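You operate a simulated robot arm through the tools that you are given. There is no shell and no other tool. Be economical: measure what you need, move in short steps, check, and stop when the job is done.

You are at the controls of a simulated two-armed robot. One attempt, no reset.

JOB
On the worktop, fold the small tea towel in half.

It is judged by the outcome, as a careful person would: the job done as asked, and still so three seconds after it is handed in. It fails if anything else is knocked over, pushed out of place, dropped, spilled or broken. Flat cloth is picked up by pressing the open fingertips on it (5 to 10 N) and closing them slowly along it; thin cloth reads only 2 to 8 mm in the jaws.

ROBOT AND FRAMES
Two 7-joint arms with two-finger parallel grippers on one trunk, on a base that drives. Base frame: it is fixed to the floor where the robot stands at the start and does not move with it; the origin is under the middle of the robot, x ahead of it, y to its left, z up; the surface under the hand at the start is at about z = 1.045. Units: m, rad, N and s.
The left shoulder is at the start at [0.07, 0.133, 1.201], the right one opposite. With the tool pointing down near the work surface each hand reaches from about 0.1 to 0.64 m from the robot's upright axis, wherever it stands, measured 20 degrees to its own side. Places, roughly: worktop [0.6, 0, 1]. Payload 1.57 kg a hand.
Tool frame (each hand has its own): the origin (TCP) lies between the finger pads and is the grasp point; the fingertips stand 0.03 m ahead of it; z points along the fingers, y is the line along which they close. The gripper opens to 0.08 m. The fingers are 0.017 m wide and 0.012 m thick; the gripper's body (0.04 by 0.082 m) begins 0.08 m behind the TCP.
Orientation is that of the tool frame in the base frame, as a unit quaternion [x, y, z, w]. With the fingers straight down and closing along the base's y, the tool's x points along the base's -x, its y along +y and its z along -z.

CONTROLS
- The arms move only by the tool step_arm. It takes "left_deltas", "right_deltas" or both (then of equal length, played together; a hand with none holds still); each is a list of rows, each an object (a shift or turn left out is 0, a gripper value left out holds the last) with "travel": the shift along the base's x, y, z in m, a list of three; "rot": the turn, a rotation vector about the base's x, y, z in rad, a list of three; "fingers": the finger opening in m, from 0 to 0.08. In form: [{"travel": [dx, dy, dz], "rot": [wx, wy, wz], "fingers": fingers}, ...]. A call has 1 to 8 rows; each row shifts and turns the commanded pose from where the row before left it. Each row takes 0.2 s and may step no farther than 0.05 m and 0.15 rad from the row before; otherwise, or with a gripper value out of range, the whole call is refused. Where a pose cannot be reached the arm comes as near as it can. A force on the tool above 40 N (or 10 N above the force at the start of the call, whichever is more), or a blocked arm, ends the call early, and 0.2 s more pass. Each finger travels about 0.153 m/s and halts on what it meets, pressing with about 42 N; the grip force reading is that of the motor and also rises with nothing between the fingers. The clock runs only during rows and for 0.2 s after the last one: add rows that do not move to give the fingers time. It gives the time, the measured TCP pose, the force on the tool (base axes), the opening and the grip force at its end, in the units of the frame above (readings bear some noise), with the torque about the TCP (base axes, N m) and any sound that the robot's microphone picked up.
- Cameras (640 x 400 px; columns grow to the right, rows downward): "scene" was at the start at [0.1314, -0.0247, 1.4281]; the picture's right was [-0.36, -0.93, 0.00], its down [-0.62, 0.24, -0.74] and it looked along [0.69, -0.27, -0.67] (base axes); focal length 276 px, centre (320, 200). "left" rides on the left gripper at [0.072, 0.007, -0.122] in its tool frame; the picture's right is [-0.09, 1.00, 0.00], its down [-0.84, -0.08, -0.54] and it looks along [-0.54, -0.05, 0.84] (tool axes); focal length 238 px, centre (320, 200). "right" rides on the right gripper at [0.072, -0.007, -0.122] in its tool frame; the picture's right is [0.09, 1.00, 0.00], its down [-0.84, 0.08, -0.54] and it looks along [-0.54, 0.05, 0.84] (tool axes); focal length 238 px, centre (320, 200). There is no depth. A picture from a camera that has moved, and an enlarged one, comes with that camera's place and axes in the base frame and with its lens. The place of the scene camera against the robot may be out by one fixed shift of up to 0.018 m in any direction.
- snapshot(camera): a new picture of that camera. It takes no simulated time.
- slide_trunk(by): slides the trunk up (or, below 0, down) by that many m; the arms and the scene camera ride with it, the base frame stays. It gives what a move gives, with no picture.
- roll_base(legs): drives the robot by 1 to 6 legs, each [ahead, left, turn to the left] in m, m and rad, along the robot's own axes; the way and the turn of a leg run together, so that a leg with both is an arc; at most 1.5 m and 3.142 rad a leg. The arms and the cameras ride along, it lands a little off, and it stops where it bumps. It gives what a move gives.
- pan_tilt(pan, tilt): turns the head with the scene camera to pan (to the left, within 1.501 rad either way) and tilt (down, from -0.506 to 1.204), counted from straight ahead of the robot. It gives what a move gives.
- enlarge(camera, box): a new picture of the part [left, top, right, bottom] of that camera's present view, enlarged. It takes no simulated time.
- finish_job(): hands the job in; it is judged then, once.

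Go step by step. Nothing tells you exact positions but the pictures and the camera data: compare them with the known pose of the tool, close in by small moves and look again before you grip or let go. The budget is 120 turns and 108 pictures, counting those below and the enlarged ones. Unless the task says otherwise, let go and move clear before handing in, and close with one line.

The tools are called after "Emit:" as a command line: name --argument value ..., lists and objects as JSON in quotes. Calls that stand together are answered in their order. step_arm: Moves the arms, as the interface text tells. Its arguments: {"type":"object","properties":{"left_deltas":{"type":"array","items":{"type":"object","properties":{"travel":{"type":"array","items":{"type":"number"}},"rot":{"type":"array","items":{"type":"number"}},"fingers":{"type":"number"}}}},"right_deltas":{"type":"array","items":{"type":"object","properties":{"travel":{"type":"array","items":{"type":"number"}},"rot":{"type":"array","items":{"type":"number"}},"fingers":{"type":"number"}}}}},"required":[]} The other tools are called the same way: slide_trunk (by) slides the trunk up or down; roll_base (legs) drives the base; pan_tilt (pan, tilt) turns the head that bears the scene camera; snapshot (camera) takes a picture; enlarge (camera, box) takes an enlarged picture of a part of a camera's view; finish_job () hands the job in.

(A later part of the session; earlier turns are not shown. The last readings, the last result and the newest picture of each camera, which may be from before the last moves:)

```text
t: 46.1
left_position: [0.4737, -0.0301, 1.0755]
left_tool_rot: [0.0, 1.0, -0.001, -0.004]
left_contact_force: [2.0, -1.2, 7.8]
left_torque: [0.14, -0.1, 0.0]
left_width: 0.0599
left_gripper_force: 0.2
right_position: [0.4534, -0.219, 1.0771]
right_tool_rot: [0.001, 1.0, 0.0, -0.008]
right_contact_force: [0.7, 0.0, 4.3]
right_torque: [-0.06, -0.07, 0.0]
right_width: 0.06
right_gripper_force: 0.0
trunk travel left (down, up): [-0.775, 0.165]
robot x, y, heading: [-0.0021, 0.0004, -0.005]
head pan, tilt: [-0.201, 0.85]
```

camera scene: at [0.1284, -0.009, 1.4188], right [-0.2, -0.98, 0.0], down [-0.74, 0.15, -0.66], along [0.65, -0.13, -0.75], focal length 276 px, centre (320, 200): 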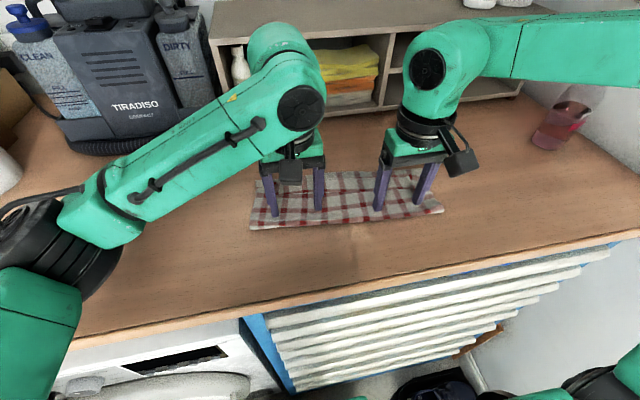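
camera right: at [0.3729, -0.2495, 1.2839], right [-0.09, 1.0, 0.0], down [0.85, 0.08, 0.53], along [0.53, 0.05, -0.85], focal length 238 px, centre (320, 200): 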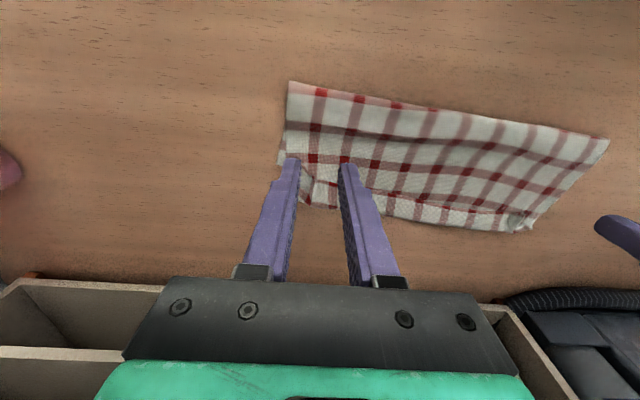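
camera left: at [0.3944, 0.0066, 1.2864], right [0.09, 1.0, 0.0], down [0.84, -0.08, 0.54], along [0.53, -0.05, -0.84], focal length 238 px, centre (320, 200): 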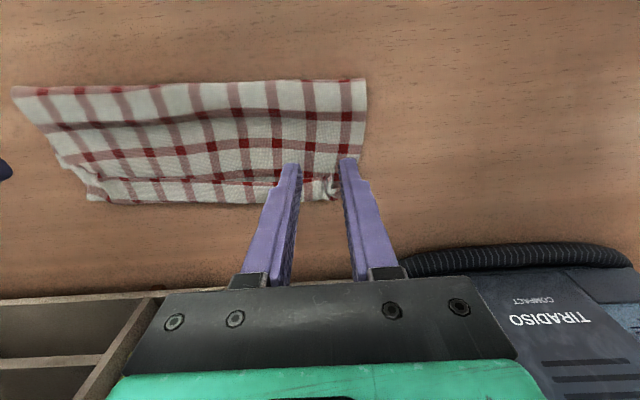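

Emit:
step_arm --left_deltas '[{"travel": [-0.006, 0, 0]}, {"travel": [-0.012, 0, 0]}, {"travel": [-0.012, 0, 0]}, {"travel": [-0.012, 0, 0]}, {"travel": [-0.012, 0, 0]}, {"travel": [-0.012, 0, 0]}, {"travel": [-0.012, 0, 0]}, {"travel": [-0.007, 0, 0]}]' --right_deltas '[{"travel": [-0.006, 0, -0.0003]}, {"travel": [-0.012, 0, 0]}, {"travel": [-0.012, 0, 0]}, {"travel": [-0.012, 0, 0]}, {"travel": [-0.012, 0, 0]}, {"travel": [-0.012, 0, 0]}, {"travel": [-0.012, 0, 0]}, {"travel": [-0.007, 0, 0]}]'

Emit:
step_arm --left_deltas '[{"travel": [0, 0, 0.03]}, {"travel": [0, 0.015, 0.03], "fingers": 0.035}, {"travel": [-0.005, 0.015, 0.01]}, {}]' --right_deltas '[{"travel": [0, 0, 0.03]}, {"travel": [0, -0.012, 0.03], "fingers": 0.035}, {"travel": [-0.005, -0.012, 0.01]}, {}]'

Emit:
enlarge --camera "left" --box '[80, 60, 480, 260]'

Emit:
enlarge --camera "right" --box '[160, 60, 560, 260]'

Emit:
snapshot --camera "scene"

```text
t: 47.9
left_position: [0.3884, -0.0297, 1.0753]
left_tool_rot: [-0.001, 1.0, -0.001, -0.004]
left_contact_force: [3.0, -1.2, 10.7]
left_torque: [0.17, -0.14, -0.03]
left_width: 0.06
left_gripper_force: 0.4
right_position: [0.368, -0.2179, 1.0773]
right_tool_rot: [-0.001, 1.0, 0.0, -0.008]
right_contact_force: [4.3, 0.5, 16.2]
right_torque: [-0.11, -0.21, 0.02]
right_width: 0.0598
right_gripper_force: 0.2
trunk travel left (down, up): [-0.775, 0.165]
robot x, y, heading: [0.0036, 0.0019, -0.005]
head pan, tilt: [-0.201, 0.85]
```

```text
t: 48.9
left_position: [0.3863, -0.0002, 1.1454]
left_tool_rot: [-0.001, 1.0, -0.001, -0.005]
left_contact_force: [-0.5, 0.3, 0.2]
left_torque: [0.0, 0.0, 0.0]
left_width: 0.0349
left_gripper_force: 0.0
right_position: [0.364, -0.2438, 1.1453]
right_tool_rot: [0.0, 1.0, 0.0, -0.009]
right_contact_force: [0.4, 0.1, 0.0]
right_torque: [0.03, -0.02, 0.0]
right_width: 0.0352
right_gripper_force: 0.2
trunk travel left (down, up): [-0.775, 0.165]
robot x, y, heading: [0.0039, 0.0027, -0.001]
head pan, tilt: [-0.201, 0.85]
```

```text
1.60 times, centred on (280, 160) of left
camera zoom: at [0.3152, 0.0062, 1.2687], right [0.09, 1.0, 0.0], down [0.84, -0.08, 0.53], along [0.53, -0.05, -0.85], focal length 381 px, centre (384, 264)
```

zoom: 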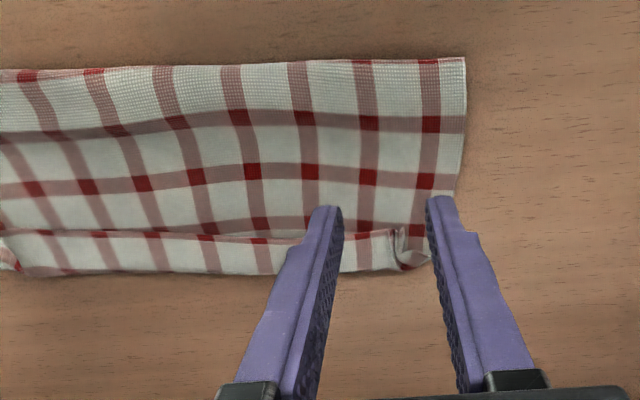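

```text
1.60 times, centred on (360, 160) of right
camera zoom: at [0.2935, -0.2516, 1.2696], right [-0.09, 1.0, 0.0], down [0.85, 0.08, 0.53], along [0.52, 0.05, -0.85], focal length 381 px, centre (256, 264)
```

zoom: 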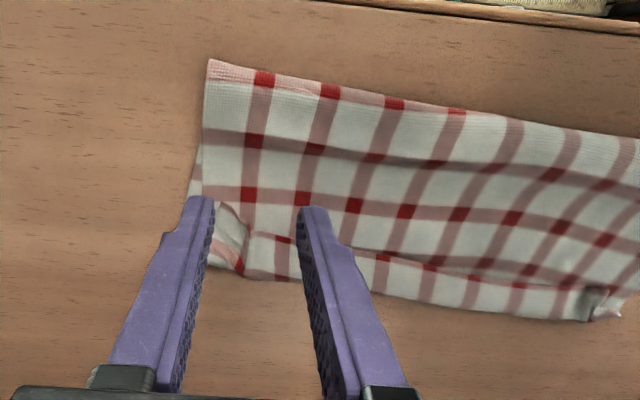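

```text
42 pictures are left
camera scene: at [0.1305, -0.0104, 1.4185], right [-0.2, -0.98, 0.0], down [-0.74, 0.15, -0.66], along [0.65, -0.13, -0.75], focal length 276 px, centre (320, 200)
```

scene: 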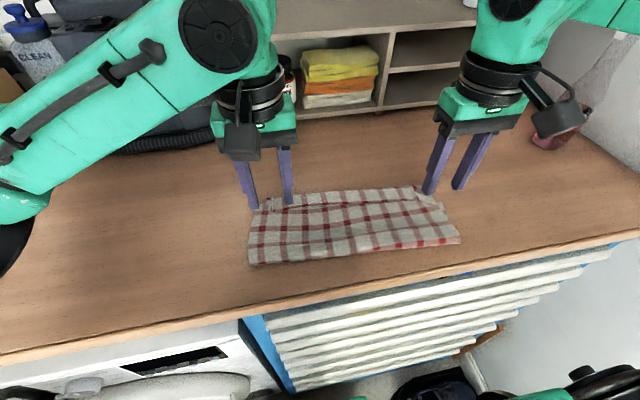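

The towel now spans x≈0.33–0.45, well within reach. I'll re-pinch the turned-back hem at the same puckers.

Emit:
step_arm --left_deltas '[{"travel": [0.024, 0.002, 0]}, {"travel": [0.023, 0.001, -0.015]}, {"travel": [0, 0, -0.025]}, {"travel": [0, 0, -0.02]}, {"travel": [0, 0, -0.007]}, {"travel": [0, 0, -0.0015]}, {}]' --right_deltas '[{"travel": [0.022, -0.001, 0]}, {"travel": [0.021, -0.001, -0.015]}, {"travel": [0, 0, -0.025]}, {"travel": [0, 0, -0.02]}, {"travel": [0, 0, -0.006]}, {"travel": [0, 0, -0.0015]}, {}]'

Emit:
enlarge --camera "left" --box '[160, 60, 480, 260]'

Emit:
enlarge --camera "right" --box '[160, 60, 480, 260]'

```text
t: 50.5
left_position: [0.4323, 0.0023, 1.078]
left_tool_rot: [0.0, 1.0, 0.0, -0.005]
left_contact_force: [-0.2, 0.3, 2.4]
left_torque: [-0.02, 0.0, -0.02]
left_width: 0.0348
left_gripper_force: 0.1
right_position: [0.4069, -0.2455, 1.0773]
right_tool_rot: [0.0, 1.0, 0.0, -0.009]
right_contact_force: [0.1, -0.7, 0.1]
right_torque: [0.02, 0.0, -0.02]
right_width: 0.0352
right_gripper_force: 0.1
trunk travel left (down, up): [-0.775, 0.165]
robot x, y, heading: [-0.0005, -0.0013, -0.001]
head pan, tilt: [-0.201, 0.85]
```

```text
2.00 times, centred on (320, 160) of left
camera zoom: at [0.3615, 0.0096, 1.1999], right [0.09, 1.0, 0.0], down [0.84, -0.08, 0.53], along [0.53, -0.05, -0.85], focal length 477 px, centre (320, 280)
```

zoom: 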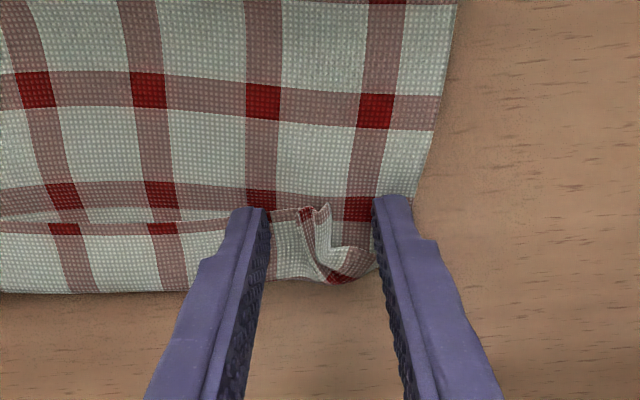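

```text
2.00 times, centred on (320, 160) of right
camera zoom: at [0.3363, -0.2527, 1.2024], right [-0.09, 1.0, 0.0], down [0.85, 0.08, 0.53], along [0.52, 0.05, -0.85], focal length 477 px, centre (320, 280)
```

zoom: 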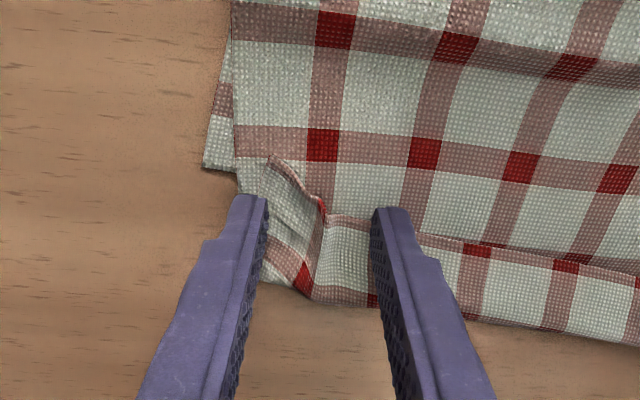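

The lower layer's right far corner sits at x≈0.39, so the fold is about 4 cm too far forward on that side. I'll slide the towel 6 cm forward for room, then partly unfold and refold it.

Emit:
step_arm --left_deltas '[{"travel": [0, 0, 0.03]}, {"travel": [-0.03, -0.015, 0.01], "fingers": 0.06}, {"travel": [-0.027, -0.015, 0]}, {"travel": [0, 0, -0.02]}, {"travel": [0, 0, -0.018]}, {"travel": [0, 0, -0.004]}, {"travel": [0, 0, -0.0005]}, {}]' --right_deltas '[{"travel": [0, 0, 0.03]}, {"travel": [-0.03, 0.015, 0.01], "fingers": 0.06}, {"travel": [-0.022, 0.015, 0]}, {"travel": [0, 0, -0.02]}, {"travel": [0, 0, -0.018]}, {"travel": [0, 0, -0.003]}, {"travel": [0, 0, -0.0005]}, {}]'

```text
t: 52.3
left_position: [0.3738, -0.0271, 1.0776]
left_tool_rot: [-0.001, 1.0, -0.003, -0.003]
left_contact_force: [5.2, 0.9, 25.0]
left_torque: [0.53, -0.21, -0.08]
left_width: 0.0599
left_gripper_force: 0.1
right_position: [0.3527, -0.216, 1.0777]
right_tool_rot: [0.0, 1.0, 0.0, -0.01]
right_contact_force: [0.1, 0.5, 0.1]
right_torque: [-0.02, -0.02, -0.02]
right_width: 0.0598
right_gripper_force: 0.0
trunk travel left (down, up): [-0.775, 0.165]
robot x, y, heading: [-0.0037, -0.0037, -0.004]
head pan, tilt: [-0.201, 0.85]
```

The left is pressing too hard and the right not at all, so I'll balance them and slide forward.

Emit:
step_arm --left_deltas '[{"travel": [0, 0, 0.0015]}, {"travel": [0.005, 0, 0]}, {"travel": [0.01, 0, 0]}, {"travel": [0.012, 0, 0]}, {"travel": [0.012, 0, 0]}, {"travel": [0.012, 0, 0]}, {"travel": [0.009, 0, 0]}]' --right_deltas '[{"travel": [0, 0, -0.002]}, {"travel": [0.005, 0, 0]}, {"travel": [0.01, 0, 0]}, {"travel": [0.012, 0, 0]}, {"travel": [0.012, 0, 0]}, {"travel": [0.012, 0, 0]}, {"travel": [0.009, 0, 0]}]'

Emit:
step_arm --left_deltas '[{"travel": [0, 0, 0.03]}, {"travel": [0, 0.015, 0.03], "fingers": 0.035}, {"travel": [-0.005, 0.015, 0.01]}, {}]' --right_deltas '[{"travel": [0, 0, 0.03]}, {"travel": [0, -0.012, 0.03], "fingers": 0.035}, {"travel": [-0.005, -0.012, 0.01]}, {}]'

Emit:
enlarge --camera "left" --box '[80, 60, 480, 260]'

Emit:
enlarge --camera "right" --box '[160, 60, 560, 260]'

```text
t: 53.9
left_position: [0.4311, -0.026, 1.0764]
left_tool_rot: [-0.001, 1.0, -0.001, -0.004]
left_contact_force: [0.1, 1.4, -0.1]
left_torque: [0.01, -0.01, 0.04]
left_width: 0.0602
left_gripper_force: 0.0
right_position: [0.4124, -0.2153, 1.0768]
right_tool_rot: [0.0, 1.0, 0.0, -0.008]
right_contact_force: [-4.2, 0.3, 15.3]
right_torque: [-0.06, 0.06, -0.01]
right_width: 0.0599
right_gripper_force: 0.2
trunk travel left (down, up): [-0.775, 0.165]
robot x, y, heading: [0.0036, -0.0006, 0.0]
head pan, tilt: [-0.201, 0.85]
```

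```text
t: 54.9
left_position: [0.4305, 0.0028, 1.1457]
left_tool_rot: [0.0, 1.0, -0.001, -0.005]
left_contact_force: [0.3, -0.1, -0.1]
left_torque: [-0.02, 0.0, -0.01]
left_width: 0.0351
left_gripper_force: 0.1
right_position: [0.4112, -0.2414, 1.1451]
right_tool_rot: [0.001, 1.0, 0.0, -0.01]
right_contact_force: [0.8, 0.6, 0.2]
right_torque: [-0.01, 0.01, 0.0]
right_width: 0.035
right_gripper_force: 0.2
trunk travel left (down, up): [-0.775, 0.165]
robot x, y, heading: [0.0025, -0.0012, -0.002]
head pan, tilt: [-0.201, 0.85]
```

```text
1.60 times, centred on (280, 160) of left
camera zoom: at [0.3603, 0.0092, 1.2688], right [0.09, 1.0, 0.0], down [0.84, -0.08, 0.53], along [0.53, -0.05, -0.85], focal length 381 px, centre (384, 264)
```

zoom: 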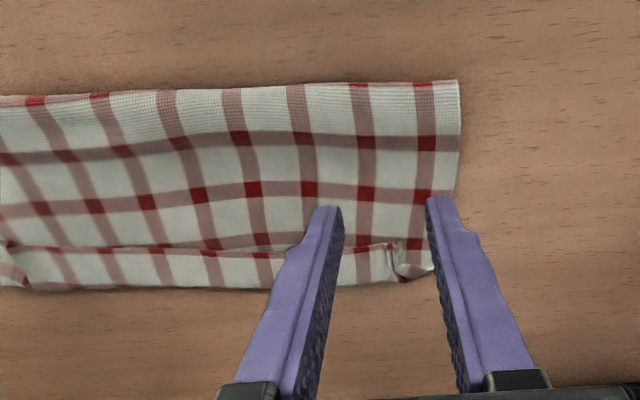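

```text
1.60 times, centred on (360, 160) of right
camera zoom: at [0.3411, -0.2478, 1.2675], right [-0.09, 1.0, 0.0], down [0.85, 0.08, 0.53], along [0.52, 0.05, -0.85], focal length 381 px, centre (256, 264)
```

zoom: 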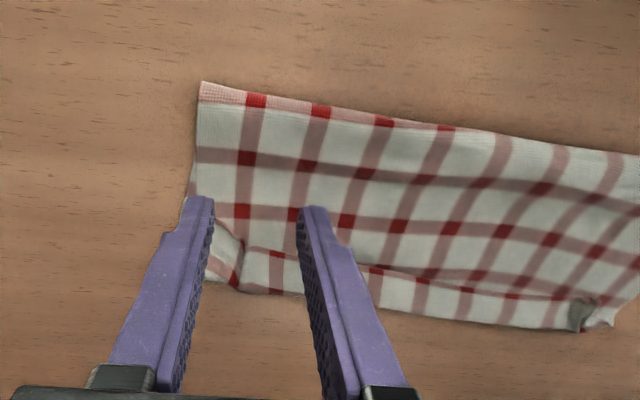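

The towel slid 6 cm as a unit. Now I'll pinch the hem again at the puckers.

Emit:
step_arm --left_deltas '[{"travel": [0.028, 0, 0]}, {"travel": [0.0275, 0, -0.015]}, {"travel": [0, 0, -0.025]}, {"travel": [0, 0, -0.02]}, {"travel": [0, 0, -0.0075]}, {"travel": [0, 0, -0.0005]}, {}]' --right_deltas '[{"travel": [0.025, -0.002, 0]}, {"travel": [0.025, -0.002, -0.015]}, {"travel": [0, 0, -0.025]}, {"travel": [0, 0, -0.02]}, {"travel": [0, 0, -0.007]}, {"travel": [0, 0, -0.0012]}, {}]'

Emit:
step_arm --left_deltas '[{"fingers": 0.031}, {"fingers": 0.027}, {"fingers": 0.023}, {"fingers": 0.019}, {"fingers": 0.015}, {"fingers": 0.011}, {"fingers": 0.007}, {"fingers": 0.003}]' --right_deltas '[{"fingers": 0.031}, {"fingers": 0.027}, {"fingers": 0.023}, {"fingers": 0.019}, {"fingers": 0.015}, {"fingers": 0.011}, {"fingers": 0.007}, {"fingers": 0.003}]'

Emit:
step_arm --left_deltas '[{"fingers": 0.0}, {}, {}]' --right_deltas '[{"fingers": 0.0}, {}, {}]'

Emit:
snapshot --camera "left"

Emit:
snapshot --camera "right"

```text
t: 56.5
left_position: [0.4848, 0.0036, 1.0795]
left_tool_rot: [0.0, 1.0, -0.001, -0.004]
left_contact_force: [0.6, 0.1, 0.0]
left_torque: [-0.01, -0.02, 0.01]
left_width: 0.0351
left_gripper_force: 0.0
right_position: [0.4598, -0.2428, 1.0776]
right_tool_rot: [0.0, 1.0, 0.0, -0.009]
right_contact_force: [1.0, -0.8, 6.9]
right_torque: [-0.13, 0.0, 0.03]
right_width: 0.0351
right_gripper_force: 0.0
trunk travel left (down, up): [-0.775, 0.165]
robot x, y, heading: [-0.0004, 0.0019, -0.004]
head pan, tilt: [-0.201, 0.85]
```

```text
t: 58.3
left_position: [0.4834, 0.0039, 1.0776]
left_tool_rot: [0.0, 1.0, -0.001, -0.005]
left_contact_force: [-1.0, -3.5, 0.5]
left_torque: [-0.15, 0.02, -0.01]
left_width: 0.0087
left_gripper_force: 3.4
right_position: [0.4588, -0.2437, 1.0779]
right_tool_rot: [0.0, 1.0, 0.0, -0.009]
right_contact_force: [0.9, 2.7, 7.8]
right_torque: [0.1, -0.03, 0.03]
right_width: 0.0037
right_gripper_force: 16.0
trunk travel left (down, up): [-0.775, 0.165]
robot x, y, heading: [0.0022, -0.0053, 0.001]
head pan, tilt: [-0.201, 0.85]
```

```text
t: 59.1
left_position: [0.4841, 0.0026, 1.0793]
left_tool_rot: [0.001, 1.0, -0.001, -0.003]
left_contact_force: [-0.4, -8.5, 2.7]
left_torque: [-0.26, 0.0, -0.08]
left_width: 0.0028
left_gripper_force: 23.7
right_position: [0.4586, -0.2438, 1.0764]
right_tool_rot: [0.0, 1.0, 0.001, -0.008]
right_contact_force: [1.0, 7.2, 6.6]
right_torque: [0.2, -0.01, 0.04]
right_width: 0.0036
right_gripper_force: 24.6
trunk travel left (down, up): [-0.775, 0.165]
robot x, y, heading: [0.0035, -0.0009, -0.0]
head pan, tilt: [-0.201, 0.85]
```

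```text
37 pictures are left
camera left: at [0.4135, 0.0095, 1.2013], right [0.09, 1.0, 0.0], down [0.84, -0.08, 0.53], along [0.53, -0.05, -0.84], focal length 238 px, centre (320, 200)
```

left: 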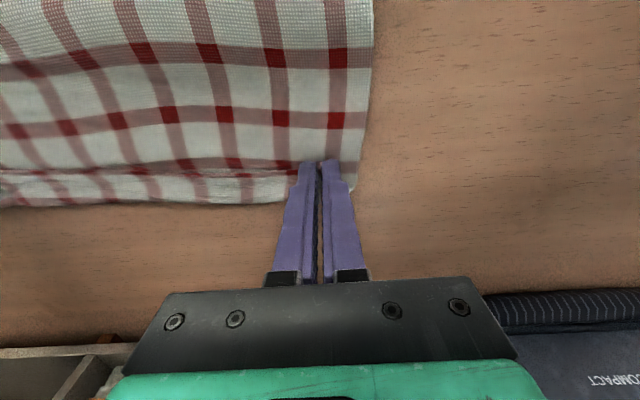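

```text
36 pictures are left
camera right: at [0.3886, -0.2501, 1.2011], right [-0.09, 1.0, 0.0], down [0.85, 0.08, 0.53], along [0.52, 0.05, -0.85], focal length 238 px, centre (320, 200)
```

right: 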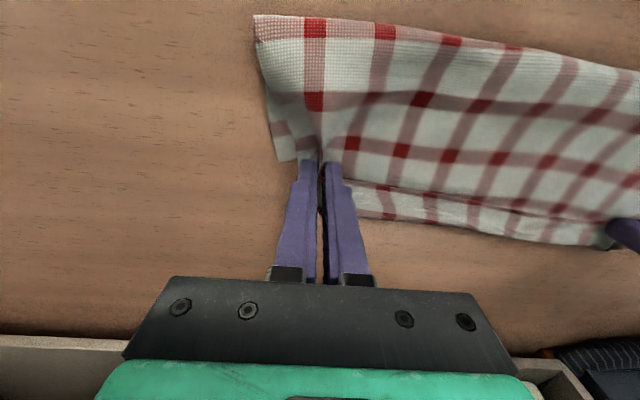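

The right jaws read a bit thicker and may hold two plies. I'll lift slightly toward the robot and check.

Emit:
step_arm --left_deltas '[{"travel": [-0.002, -0.003, 0.015]}, {"travel": [-0.01, 0, 0.02]}, {"travel": [-0.015, 0, 0.015]}, {"travel": [-0.02, 0, 0.01]}, {}]' --right_deltas '[{"travel": [-0.002, 0.003, 0.015]}, {"travel": [-0.01, 0, 0.02]}, {"travel": [-0.015, 0, 0.015]}, {"travel": [-0.02, 0, 0.01]}, {}]'

Emit:
snapshot --camera "right"

Emit:
enlarge --camera "scene" --box '[220, 100, 470, 260]'

```text
t: 60.3
left_position: [0.4381, 0.0021, 1.1377]
left_tool_rot: [-0.001, 1.0, -0.001, -0.005]
left_contact_force: [-0.4, -3.4, -0.4]
left_torque: [-0.08, -0.01, -0.03]
left_width: 0.003
left_gripper_force: 23.9
right_position: [0.4138, -0.2394, 1.1379]
right_tool_rot: [0.001, 1.0, 0.001, -0.009]
right_contact_force: [0.6, 3.6, 1.0]
right_torque: [0.08, 0.03, 0.01]
right_width: 0.0033
right_gripper_force: 24.6
trunk travel left (down, up): [-0.775, 0.165]
robot x, y, heading: [-0.0001, -0.0015, -0.001]
head pan, tilt: [-0.201, 0.85]
```

```text
35 pictures are left
camera right: at [0.3433, -0.247, 1.2613], right [-0.09, 1.0, 0.0], down [0.85, 0.08, 0.53], along [0.52, 0.05, -0.85], focal length 238 px, centre (320, 200)
```

right: 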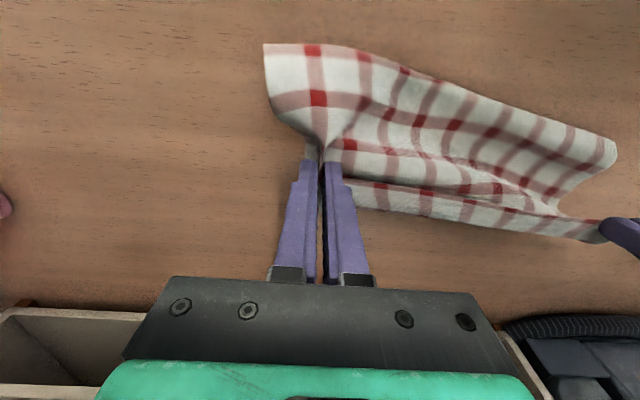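

```text
2.50 times, centred on (345, 180) of scene
camera zoom: at [0.1306, -0.0099, 1.4185], right [-0.2, -0.98, 0.0], down [-0.74, 0.15, -0.66], along [0.65, -0.13, -0.75], focal length 690 px, centre (258, 250)
```

zoom: 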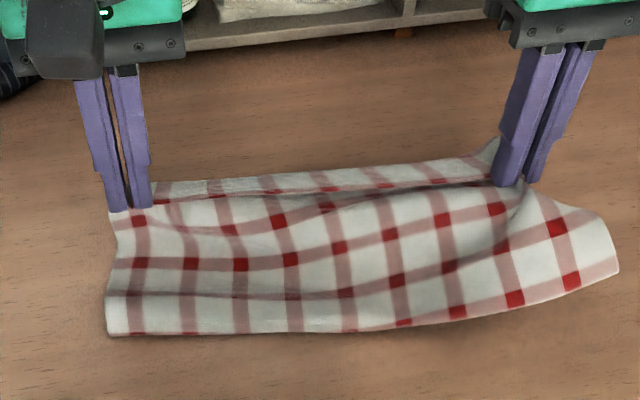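

The right hand caught lower layers too. I'll set everything back down, open only the right hand and look.

Emit:
step_arm --left_deltas '[{"travel": [0.02, 0, -0.01]}, {"travel": [0.015, 0, -0.015]}, {"travel": [0.01, 0, -0.02]}, {"travel": [0.002, 0, -0.01]}, {}, {}, {}, {}]' --right_deltas '[{"travel": [0.02, -0.001, -0.01]}, {"travel": [0.015, -0.001, -0.015]}, {"travel": [0.01, -0.001, -0.02]}, {"travel": [0.002, 0, -0.012]}, {"fingers": 0.015}, {"fingers": 0.035}, {"travel": [0, 0, 0.025]}, {"travel": [-0.02, 0, 0.03]}]'

Emit:
enlarge --camera "right" --box '[160, 60, 560, 260]'

Emit:
enlarge --camera "scene" --box '[220, 100, 470, 260]'

```text
t: 62.1
left_position: [0.483, 0.002, 1.0842]
left_tool_rot: [0.0, 1.0, -0.002, -0.004]
left_contact_force: [-0.1, -0.9, 0.5]
left_torque: [-0.03, 0.0, -0.03]
left_width: 0.0027
left_gripper_force: 24.3
right_position: [0.438, -0.2428, 1.1365]
right_tool_rot: [-0.001, 1.0, 0.0, -0.01]
right_contact_force: [-0.8, -0.7, 0.2]
right_torque: [0.01, -0.03, -0.01]
right_width: 0.035
right_gripper_force: 0.1
trunk travel left (down, up): [-0.775, 0.165]
robot x, y, heading: [0.0013, 0.0032, 0.0]
head pan, tilt: [-0.201, 0.85]
```

```text
1.60 times, centred on (360, 160) of right
camera zoom: at [0.3673, -0.2502, 1.2594], right [-0.09, 1.0, 0.0], down [0.85, 0.08, 0.53], along [0.52, 0.05, -0.85], focal length 381 px, centre (256, 264)
```

zoom: 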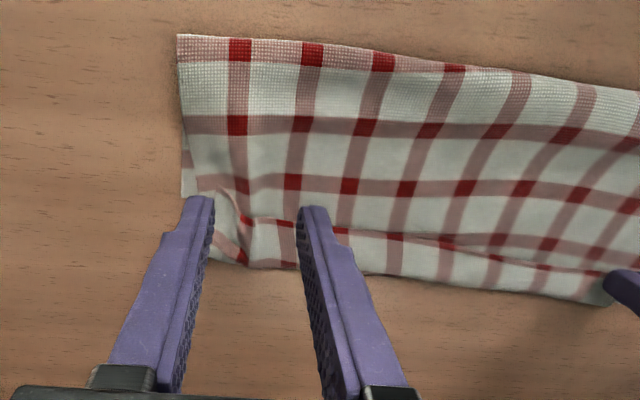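

```text
2.50 times, centred on (345, 180) of scene
camera zoom: at [0.1276, -0.0099, 1.4188], right [-0.2, -0.98, 0.0], down [-0.74, 0.15, -0.66], along [0.65, -0.13, -0.75], focal length 690 px, centre (258, 250)
```

zoom: 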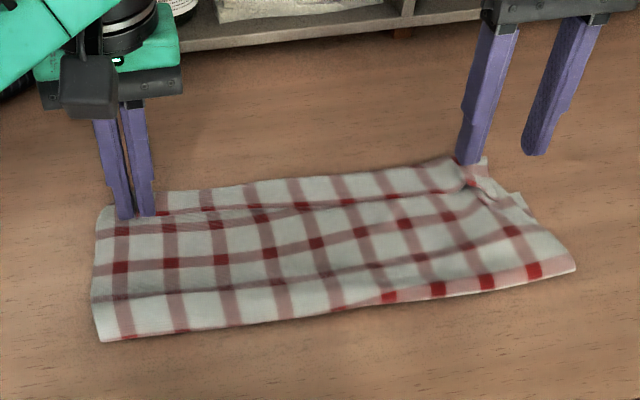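

I'll re-pinch the right side on a flat part of the flap near y≈−0.213, with a much lighter press.

Emit:
step_arm --right_deltas '[{"travel": [0.015, 0.015, -0.01]}, {"travel": [0.016, 0.015, -0.015]}, {"travel": [0, 0, -0.02]}, {"travel": [0, 0, -0.01]}, {"travel": [0, 0, -0.002]}, {}]'

Emit:
enlarge --camera "right" --box '[160, 60, 480, 260]'

```text
t: 63.5
left_position: [0.4849, -0.0002, 1.0829]
left_tool_rot: [-0.001, 1.0, -0.001, -0.005]
left_contact_force: [-0.2, 0.0, 0.1]
left_torque: [0.04, 0.02, -0.01]
left_width: 0.0025
left_gripper_force: 23.1
right_position: [0.4712, -0.2133, 1.0782]
right_tool_rot: [0.0, 1.0, 0.001, -0.01]
right_contact_force: [0.8, -0.1, 0.1]
right_torque: [-0.01, -0.02, 0.0]
right_width: 0.035
right_gripper_force: 0.1
trunk travel left (down, up): [-0.775, 0.165]
robot x, y, heading: [-0.0025, 0.0006, -0.003]
head pan, tilt: [-0.201, 0.85]
```

```text
2.00 times, centred on (320, 160) of right
camera zoom: at [0.4011, -0.2205, 1.2014], right [-0.09, 1.0, 0.0], down [0.85, 0.08, 0.53], along [0.52, 0.05, -0.85], focal length 477 px, centre (320, 280)
```

zoom: 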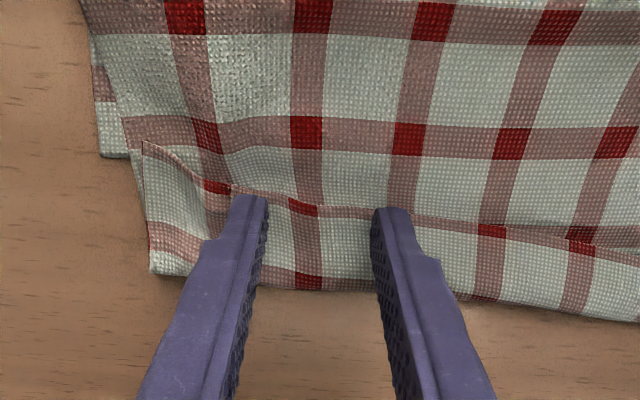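

The flap has flattened nicely under the fingers, right at the hem. I'll press very lightly and close.

Emit:
step_arm --right_deltas '[{"travel": [0, 0, -0.0012]}, {"fingers": 0.031}, {"fingers": 0.027}, {"fingers": 0.023}, {"fingers": 0.019}, {"fingers": 0.015}, {"fingers": 0.011}, {"fingers": 0.007}]'

Emit:
step_arm --right_deltas '[{"fingers": 0.003}, {"fingers": 0.0}, {}, {}]'

Emit:
enlarge --camera "right" --box '[160, 60, 480, 260]'

```text
t: 65.3
left_position: [0.4848, -0.0001, 1.0831]
left_tool_rot: [0.0, 1.0, 0.0, -0.003]
left_contact_force: [-0.9, -3.7, 0.3]
left_torque: [-0.06, 0.04, -0.02]
left_width: 0.0027
left_gripper_force: 24.4
right_position: [0.4702, -0.213, 1.0778]
right_tool_rot: [0.001, 1.0, 0.001, -0.01]
right_contact_force: [0.9, 3.8, 4.5]
right_torque: [0.15, -0.02, 0.03]
right_width: 0.0075
right_gripper_force: 15.7
trunk travel left (down, up): [-0.775, 0.165]
robot x, y, heading: [-0.001, 0.0009, 0.0]
head pan, tilt: [-0.201, 0.85]
```

```text
t: 66.3
left_position: [0.4847, 0.0004, 1.0836]
left_tool_rot: [0.001, 1.0, -0.001, -0.004]
left_contact_force: [-0.2, -4.9, 0.5]
left_torque: [-0.13, 0.0, -0.06]
left_width: 0.0026
left_gripper_force: 24.0
right_position: [0.4708, -0.2139, 1.0775]
right_tool_rot: [0.0, 1.0, 0.0, -0.009]
right_contact_force: [-1.1, 3.9, 4.1]
right_torque: [0.16, -0.01, 0.01]
right_width: 0.0064
right_gripper_force: 25.7
trunk travel left (down, up): [-0.775, 0.165]
robot x, y, heading: [-0.0016, 0.0004, -0.003]
head pan, tilt: [-0.201, 0.85]
```

```text
2.00 times, centred on (320, 160) of right
camera zoom: at [0.4003, -0.22, 1.2008], right [-0.09, 1.0, 0.0], down [0.85, 0.08, 0.53], along [0.52, 0.05, -0.85], focal length 477 px, centre (320, 280)
```

zoom: 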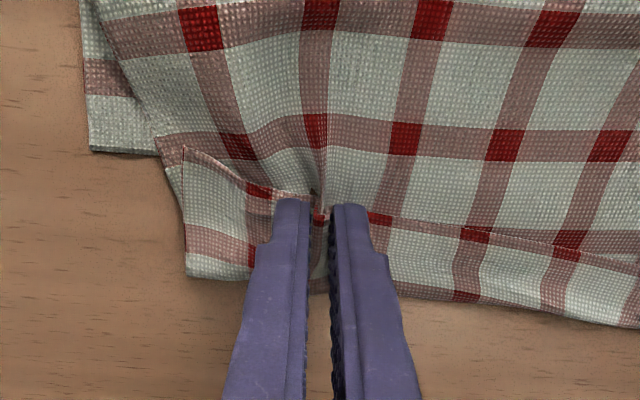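

Two plies again (6 mm) on the right. I'll release it and instead have the left hand lift its end of the hem, so the right can pinch the raised edge in free air.

Emit:
step_arm --left_deltas '[{}, {}, {}, {}, {"travel": [-0.005, -0.003, 0.015]}, {"travel": [-0.01, -0.003, 0.015]}, {"travel": [-0.01, -0.003, 0.012]}, {}]' --right_deltas '[{"fingers": 0.02}, {"fingers": 0.04}, {"travel": [0, 0, 0.025]}, {"travel": [0, 0, 0.03]}, {"travel": [-0.02, 0, 0.02]}, {"travel": [-0.02, -0.01, 0]}, {}, {}]'

Emit:
snapshot --camera "right"

Emit:
enlarge --camera "scene" --box '[220, 100, 470, 260]'

```text
t: 68.1
left_position: [0.4601, -0.0094, 1.1256]
left_tool_rot: [-0.001, 1.0, -0.001, -0.006]
left_contact_force: [-0.1, -0.6, 0.1]
left_torque: [0.03, 0.02, -0.02]
left_width: 0.0027
left_gripper_force: 24.0
right_position: [0.4315, -0.2233, 1.1516]
right_tool_rot: [0.0, 1.0, 0.0, -0.01]
right_contact_force: [-0.2, -0.6, 0.3]
right_torque: [-0.01, -0.02, 0.02]
right_width: 0.0398
right_gripper_force: 0.0
trunk travel left (down, up): [-0.775, 0.165]
robot x, y, heading: [-0.0048, 0.0008, -0.003]
head pan, tilt: [-0.201, 0.85]
```

```text
29 pictures are left
camera right: at [0.3614, -0.2307, 1.2755], right [-0.09, 1.0, 0.0], down [0.85, 0.08, 0.53], along [0.52, 0.05, -0.85], focal length 238 px, centre (320, 200)
```

right: 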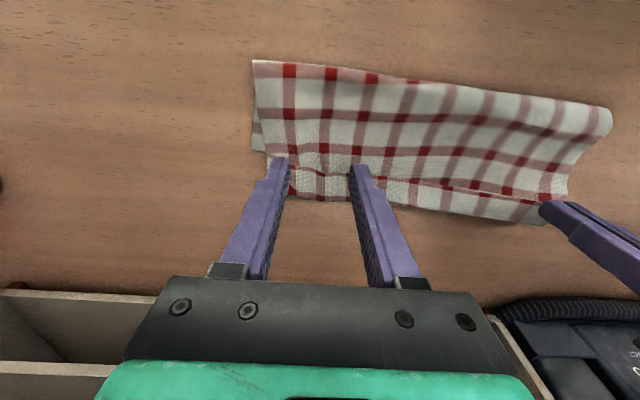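

```text
2.50 times, centred on (345, 180) of scene
camera zoom: at [0.1305, -0.0097, 1.4186], right [-0.2, -0.98, 0.0], down [-0.74, 0.15, -0.66], along [0.65, -0.13, -0.75], focal length 690 px, centre (258, 250)
```

zoom: 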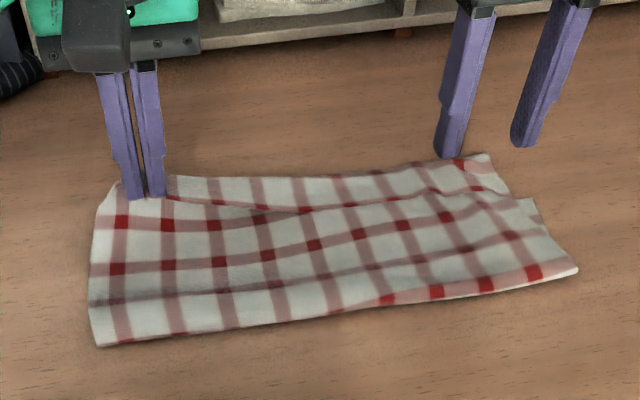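

I'll draw the left end of the hem back toward the robot, which should unroll the flap progressively along its length.

Emit:
step_arm --left_deltas '[{"travel": [-0.015, 0, 0.015]}, {"travel": [-0.015, 0, 0.015]}, {"travel": [-0.02, 0, 0.01]}, {"travel": [-0.02, 0.003, 0]}, {"travel": [-0.02, 0.003, 0]}, {"travel": [-0.02, 0.003, -0.01]}, {}]'

Emit:
snapshot --camera "scene"

```text
t: 69.7
left_position: [0.3507, 0.0019, 1.1552]
left_tool_rot: [-0.001, 1.0, 0.0, -0.005]
left_contact_force: [-0.9, -0.7, 0.3]
left_torque: [0.03, 0.01, -0.04]
left_width: 0.0029
left_gripper_force: 23.4
right_position: [0.4316, -0.2248, 1.1522]
right_tool_rot: [0.001, 1.0, 0.0, -0.009]
right_contact_force: [-0.1, 0.6, -0.5]
right_torque: [0.0, 0.01, -0.01]
right_width: 0.0402
right_gripper_force: 0.2
trunk travel left (down, up): [-0.775, 0.165]
robot x, y, heading: [0.0011, -0.0026, -0.0]
head pan, tilt: [-0.201, 0.85]
```

```text
27 pictures are left
camera scene: at [0.1303, -0.0101, 1.4186], right [-0.2, -0.98, 0.0], down [-0.74, 0.15, -0.66], along [0.65, -0.13, -0.75], focal length 276 px, centre (320, 200)
```

scene: 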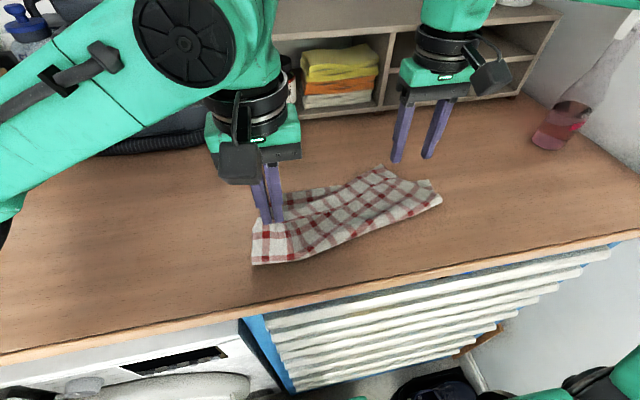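

Emit:
enlarge --camera "scene" --box '[230, 140, 460, 280]'

Emit:
snapshot --camera "right"

```text
2.78 times, centred on (345, 210) of scene
camera zoom: at [0.1303, -0.0101, 1.4186], right [-0.2, -0.98, 0.0], down [-0.74, 0.15, -0.66], along [0.65, -0.13, -0.75], focal length 767 px, centre (250, 172)
```

zoom: 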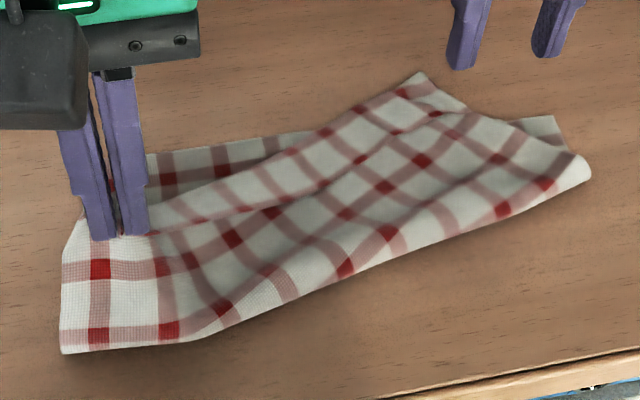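

```text
25 pictures are left
camera right: at [0.3614, -0.2309, 1.2754], right [-0.09, 1.0, 0.0], down [0.85, 0.08, 0.53], along [0.52, 0.05, -0.85], focal length 238 px, centre (320, 200)
```

right: 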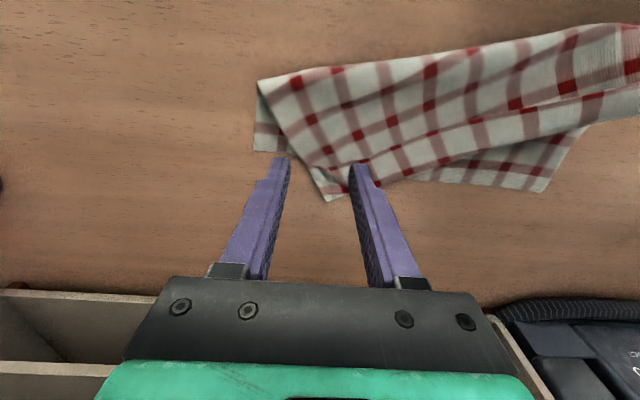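

The lower layer's far edge is now visible, straight, at x≈0.45–0.47. I'll keep drawing the left hem end back and outward so tension unrolls the rest of the flap.

Emit:
step_arm --left_deltas '[{"travel": [-0.012, 0.005, 0.005]}, {"travel": [-0.012, 0.006, 0]}, {"travel": [-0.012, 0.006, 0]}, {"travel": [-0.012, 0.006, 0]}, {"travel": [-0.012, 0.006, 0]}, {"travel": [-0.012, 0.006, 0]}, {}]' --right_deltas '[{"travel": [0, -0.02, 0]}, {"travel": [0, -0.02, 0]}, {}, {}, {}, {}, {}]'

Emit:
enlarge --camera "scene" --box '[220, 130, 460, 290]'

```text
t: 71.3
left_position: [0.2781, 0.0348, 1.1608]
left_tool_rot: [-0.001, 1.0, -0.001, -0.006]
left_contact_force: [0.4, -0.9, -0.9]
left_torque: [0.01, -0.01, -0.01]
left_width: 0.0027
left_gripper_force: 23.6
right_position: [0.4313, -0.2656, 1.1521]
right_tool_rot: [0.0, 1.0, 0.001, -0.01]
right_contact_force: [1.2, 0.4, -0.7]
right_torque: [0.01, -0.02, 0.0]
right_width: 0.04
right_gripper_force: 0.1
trunk travel left (down, up): [-0.775, 0.165]
robot x, y, heading: [-0.0019, -0.0013, -0.005]
head pan, tilt: [-0.201, 0.85]
```

```text
2.50 times, centred on (340, 210) of scene
camera zoom: at [0.1302, -0.0101, 1.4186], right [-0.2, -0.98, 0.0], down [-0.74, 0.15, -0.66], along [0.65, -0.13, -0.75], focal length 690 px, centre (270, 175)
```

zoom: 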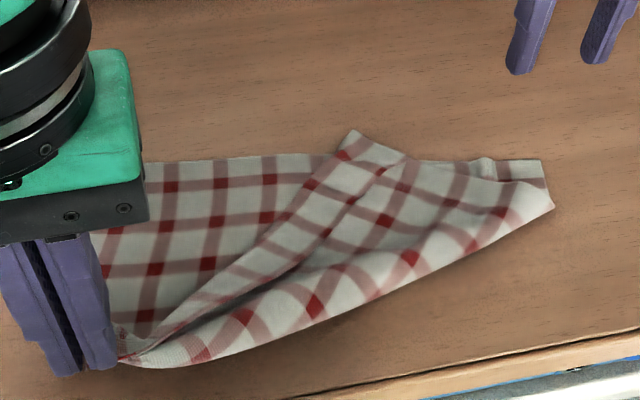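

The flap is still creased over diagonally. I'll lift the left corner high near the towel's centre so gravity unrolls the hem, then look.

Emit:
step_arm --left_deltas '[{"travel": [0.01, -0.005, 0.03]}, {"travel": [0.02, -0.015, 0.03]}, {"travel": [0.025, -0.015, 0.025]}, {"travel": [0.025, -0.015, 0.015]}, {"travel": [0.02, -0.015, 0.01]}, {"travel": [0.0, -0.01, 0]}, {}]' --right_deltas '[{"travel": [0, -0.03, 0.02]}, {"travel": [0, -0.03, 0.02]}, {}, {}, {}, {}, {}]'

Emit:
snapshot --camera "scene"

Emit:
snapshot --camera "right"

```text
t: 72.9
left_position: [0.3772, -0.0399, 1.2698]
left_tool_rot: [0.0, 1.0, -0.002, -0.006]
left_contact_force: [0.8, -0.5, -0.6]
left_torque: [0.02, 0.0, 0.0]
left_width: 0.0027
left_gripper_force: 23.3
right_position: [0.4298, -0.3233, 1.1925]
right_tool_rot: [0.001, 1.0, 0.001, -0.009]
right_contact_force: [-0.8, 0.2, 0.3]
right_torque: [0.02, 0.0, 0.02]
right_width: 0.0399
right_gripper_force: 0.0
trunk travel left (down, up): [-0.775, 0.165]
robot x, y, heading: [0.0015, -0.0018, -0.0]
head pan, tilt: [-0.201, 0.85]
```

```text
23 pictures are left
camera scene: at [0.1298, -0.0092, 1.4186], right [-0.2, -0.98, 0.0], down [-0.74, 0.15, -0.66], along [0.65, -0.13, -0.75], focal length 276 px, centre (320, 200)
```

scene: 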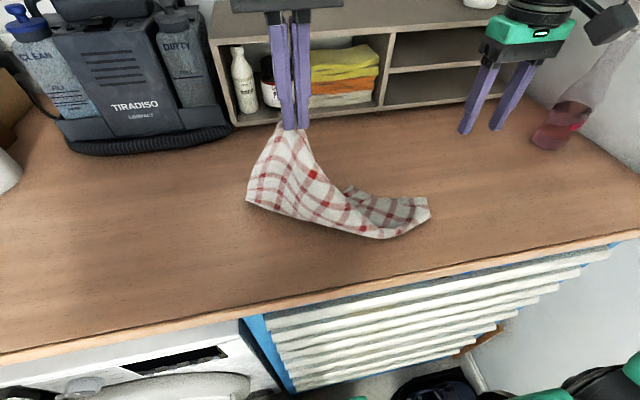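

```text
22 pictures are left
camera right: at [0.3598, -0.33, 1.316], right [-0.09, 1.0, 0.0], down [0.85, 0.08, 0.53], along [0.52, 0.05, -0.85], focal length 238 px, centre (320, 200)
```

right: 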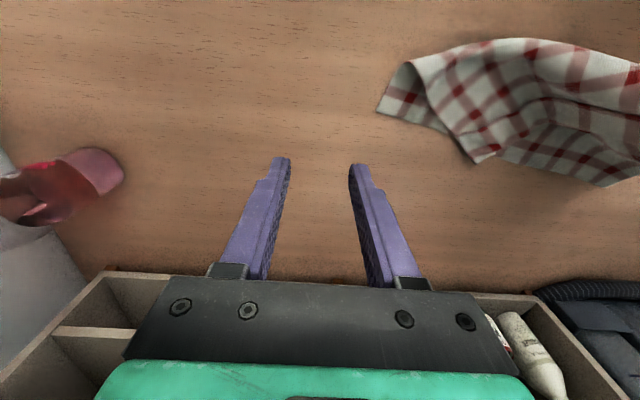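

The half now hangs unrolled from the left hand, and its other corner rests near (0.45, −0.13). I'll move the right hand over that corner for a closer look.

Emit:
step_arm --right_deltas '[{"travel": [-0.015, 0.04, -0.005]}, {"travel": [-0.015, 0.04, -0.005]}, {"travel": [-0.01, 0.04, -0.01]}, {"travel": [-0.01, 0.03, -0.01]}, {}]'

Emit:
enlarge --camera "right" --box '[160, 40, 560, 290]'

```text
t: 74.1
left_position: [0.3783, -0.0408, 1.2696]
left_tool_rot: [-0.001, 1.0, -0.001, -0.006]
left_contact_force: [0.7, -0.5, -0.5]
left_torque: [0.01, 0.03, -0.03]
left_width: 0.0026
left_gripper_force: 24.2
right_position: [0.3805, -0.1736, 1.1618]
right_tool_rot: [0.001, 1.0, 0.001, -0.01]
right_contact_force: [-0.9, 0.4, 0.3]
right_torque: [0.04, -0.01, 0.04]
right_width: 0.0401
right_gripper_force: 0.0
trunk travel left (down, up): [-0.775, 0.165]
robot x, y, heading: [0.0032, -0.0019, 0.0]
head pan, tilt: [-0.201, 0.85]
```

```text
1.60 times, centred on (360, 165) of right
camera zoom: at [0.3104, -0.1802, 1.2854], right [-0.09, 1.0, 0.0], down [0.85, 0.08, 0.53], along [0.52, 0.05, -0.85], focal length 381 px, centre (256, 256)
```

zoom: 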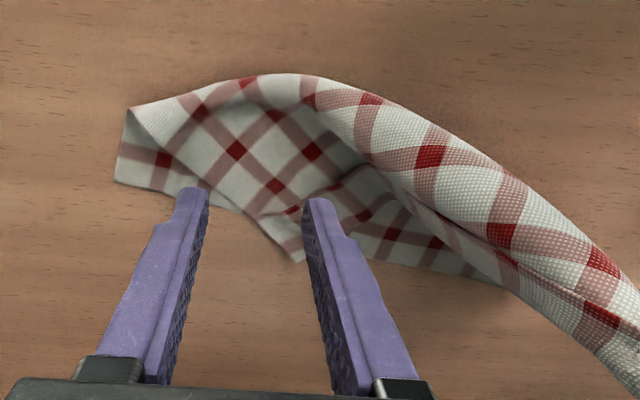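

The free corner is at about (0.457, −0.134), poking out at the lower layer's far edge. I'll bring the right hand onto it with a narrow opening and a very light touch.

Emit:
step_arm --right_deltas '[{"travel": [0.025, 0.013, 0], "fingers": 0.028}, {"travel": [0.025, 0.013, 0]}, {"travel": [0.0225, 0.012, -0.015]}, {"travel": [0, 0, -0.03]}, {"travel": [0, 0, -0.025]}, {"travel": [0, 0, -0.0125]}, {}]'

Emit:
enlarge --camera "right" --box '[160, 60, 480, 260]'

```text
t: 75.7
left_position: [0.3789, -0.0405, 1.2709]
left_tool_rot: [-0.001, 1.0, -0.001, -0.005]
left_contact_force: [0.9, -0.7, 0.5]
left_torque: [0.05, 0.0, -0.05]
left_width: 0.0027
left_gripper_force: 24.5
right_position: [0.4541, -0.136, 1.0805]
right_tool_rot: [0.0, 1.0, 0.001, -0.01]
right_contact_force: [0.7, 0.4, -0.1]
right_torque: [0.02, 0.05, 0.02]
right_width: 0.0283
right_gripper_force: 0.1
trunk travel left (down, up): [-0.775, 0.165]
robot x, y, heading: [0.0017, 0.0026, -0.002]
head pan, tilt: [-0.201, 0.85]
```

```text
2.00 times, centred on (320, 160) of right
camera zoom: at [0.3835, -0.1426, 1.2034], right [-0.09, 1.0, 0.0], down [0.85, 0.08, 0.53], along [0.52, 0.05, -0.85], focal length 477 px, centre (320, 280)
```

zoom: 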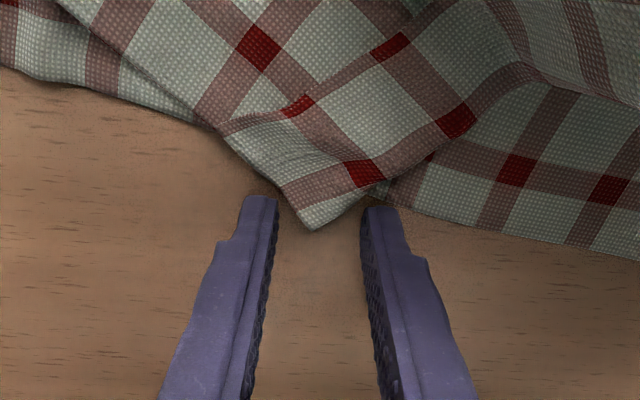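

That protruding point is still the crest corner with the hem turned back on top. I'll back the right hand off and raise the left hand higher so the hem hangs free and can be pinched in the air.

Emit:
step_arm --left_deltas '[{}, {}, {"travel": [0.005, 0, 0.02]}, {"travel": [0.005, 0.005, 0.02]}, {"travel": [0.005, 0.005, 0.02]}, {"travel": [0.005, 0.005, 0.015]}, {"travel": [0, 0, 0.01]}, {}]' --right_deltas '[{"travel": [0, -0.01, 0.04]}, {"travel": [-0.02, -0.04, 0.04]}, {"travel": [-0.02, -0.04, 0.02]}, {"travel": [-0.02, -0.04, 0.02]}, {}, {}, {}, {}]'

Emit:
snapshot --camera "right"

Emit:
snapshot --camera "scene"

```text
refused: row 2 steps farther than a row can; nothing moved
```

```text
19 pictures are left
camera right: at [0.3835, -0.1426, 1.2034], right [-0.09, 1.0, 0.0], down [0.85, 0.08, 0.53], along [0.52, 0.05, -0.85], focal length 238 px, centre (320, 200)
```

right: 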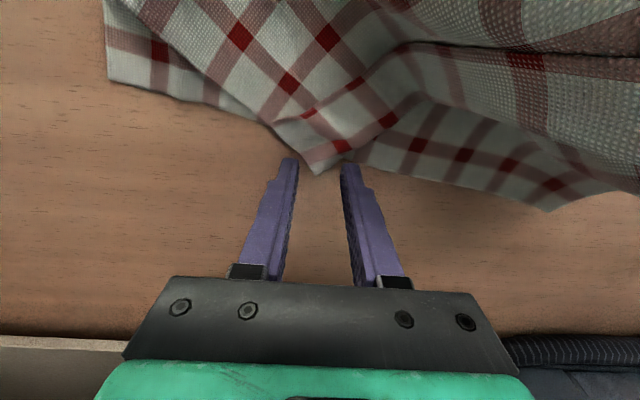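

```text
18 pictures are left
camera scene: at [0.1298, -0.01, 1.4186], right [-0.2, -0.98, 0.0], down [-0.74, 0.15, -0.66], along [0.65, -0.13, -0.75], focal length 276 px, centre (320, 200)
```

scene: 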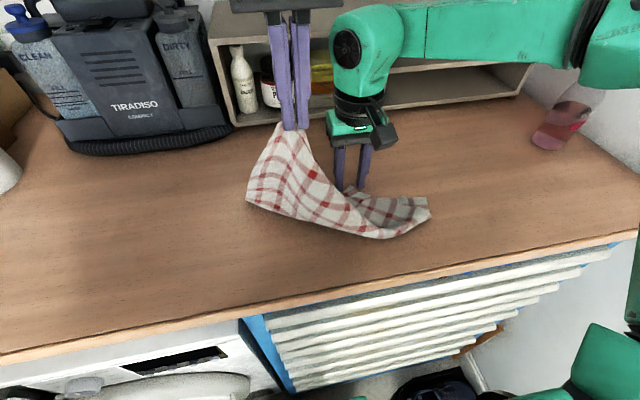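

The call was refused because one step was too long. I'll repeat it with shorter steps.

Emit:
step_arm --left_deltas '[{}, {}, {"travel": [0.005, 0, 0.02]}, {"travel": [0.005, 0.005, 0.02]}, {"travel": [0.005, 0.005, 0.02]}, {"travel": [0.005, 0.005, 0.015]}, {"travel": [0, 0, 0.01]}, {}]' --right_deltas '[{"travel": [0, -0.01, 0.04]}, {"travel": [-0.01, -0.03, 0.03]}, {"travel": [-0.01, -0.04, 0.01]}, {"travel": [-0.01, -0.04, 0.01]}, {"travel": [-0.01, 0, 0]}, {}, {}, {}]'

Emit:
snapshot --camera "right"

```text
t: 77.5
left_position: [0.3951, -0.0278, 1.3385]
left_tool_rot: [0.0, 1.0, -0.001, -0.004]
left_contact_force: [0.2, 0.0, 0.3]
left_torque: [0.03, 0.0, 0.02]
left_width: 0.0025
left_gripper_force: 24.5
left hand out of reach, approached as far as the arm can: row 6, 7
right_position: [0.4123, -0.2563, 1.1701]
right_tool_rot: [0.0, 1.0, 0.0, -0.009]
right_contact_force: [0.0, 0.5, 0.0]
right_torque: [-0.01, -0.01, 0.01]
right_width: 0.0281
right_gripper_force: 0.1
trunk travel left (down, up): [-0.775, 0.165]
robot x, y, heading: [0.002, -0.0014, 0.003]
head pan, tilt: [-0.201, 0.85]
```

```text
17 pictures are left
camera right: at [0.3428, -0.2626, 1.2935], right [-0.09, 1.0, 0.0], down [0.85, 0.08, 0.53], along [0.52, 0.05, -0.85], focal length 238 px, centre (320, 200)
```

right: 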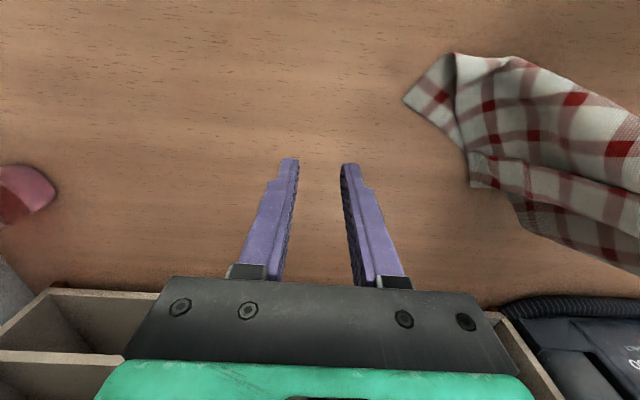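

Emit:
enlarge --camera "right" --box '[390, 40, 640, 270]'

```text
1.74 times, centred on (515, 155) of right
camera zoom: at [0.3428, -0.2626, 1.2935], right [-0.09, 1.0, 0.0], down [0.85, 0.08, 0.53], along [0.52, 0.05, -0.85], focal length 414 px, centre (-19, 278)
```

zoom: 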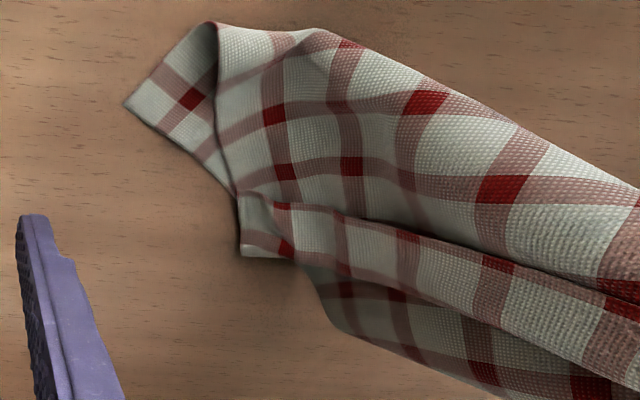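

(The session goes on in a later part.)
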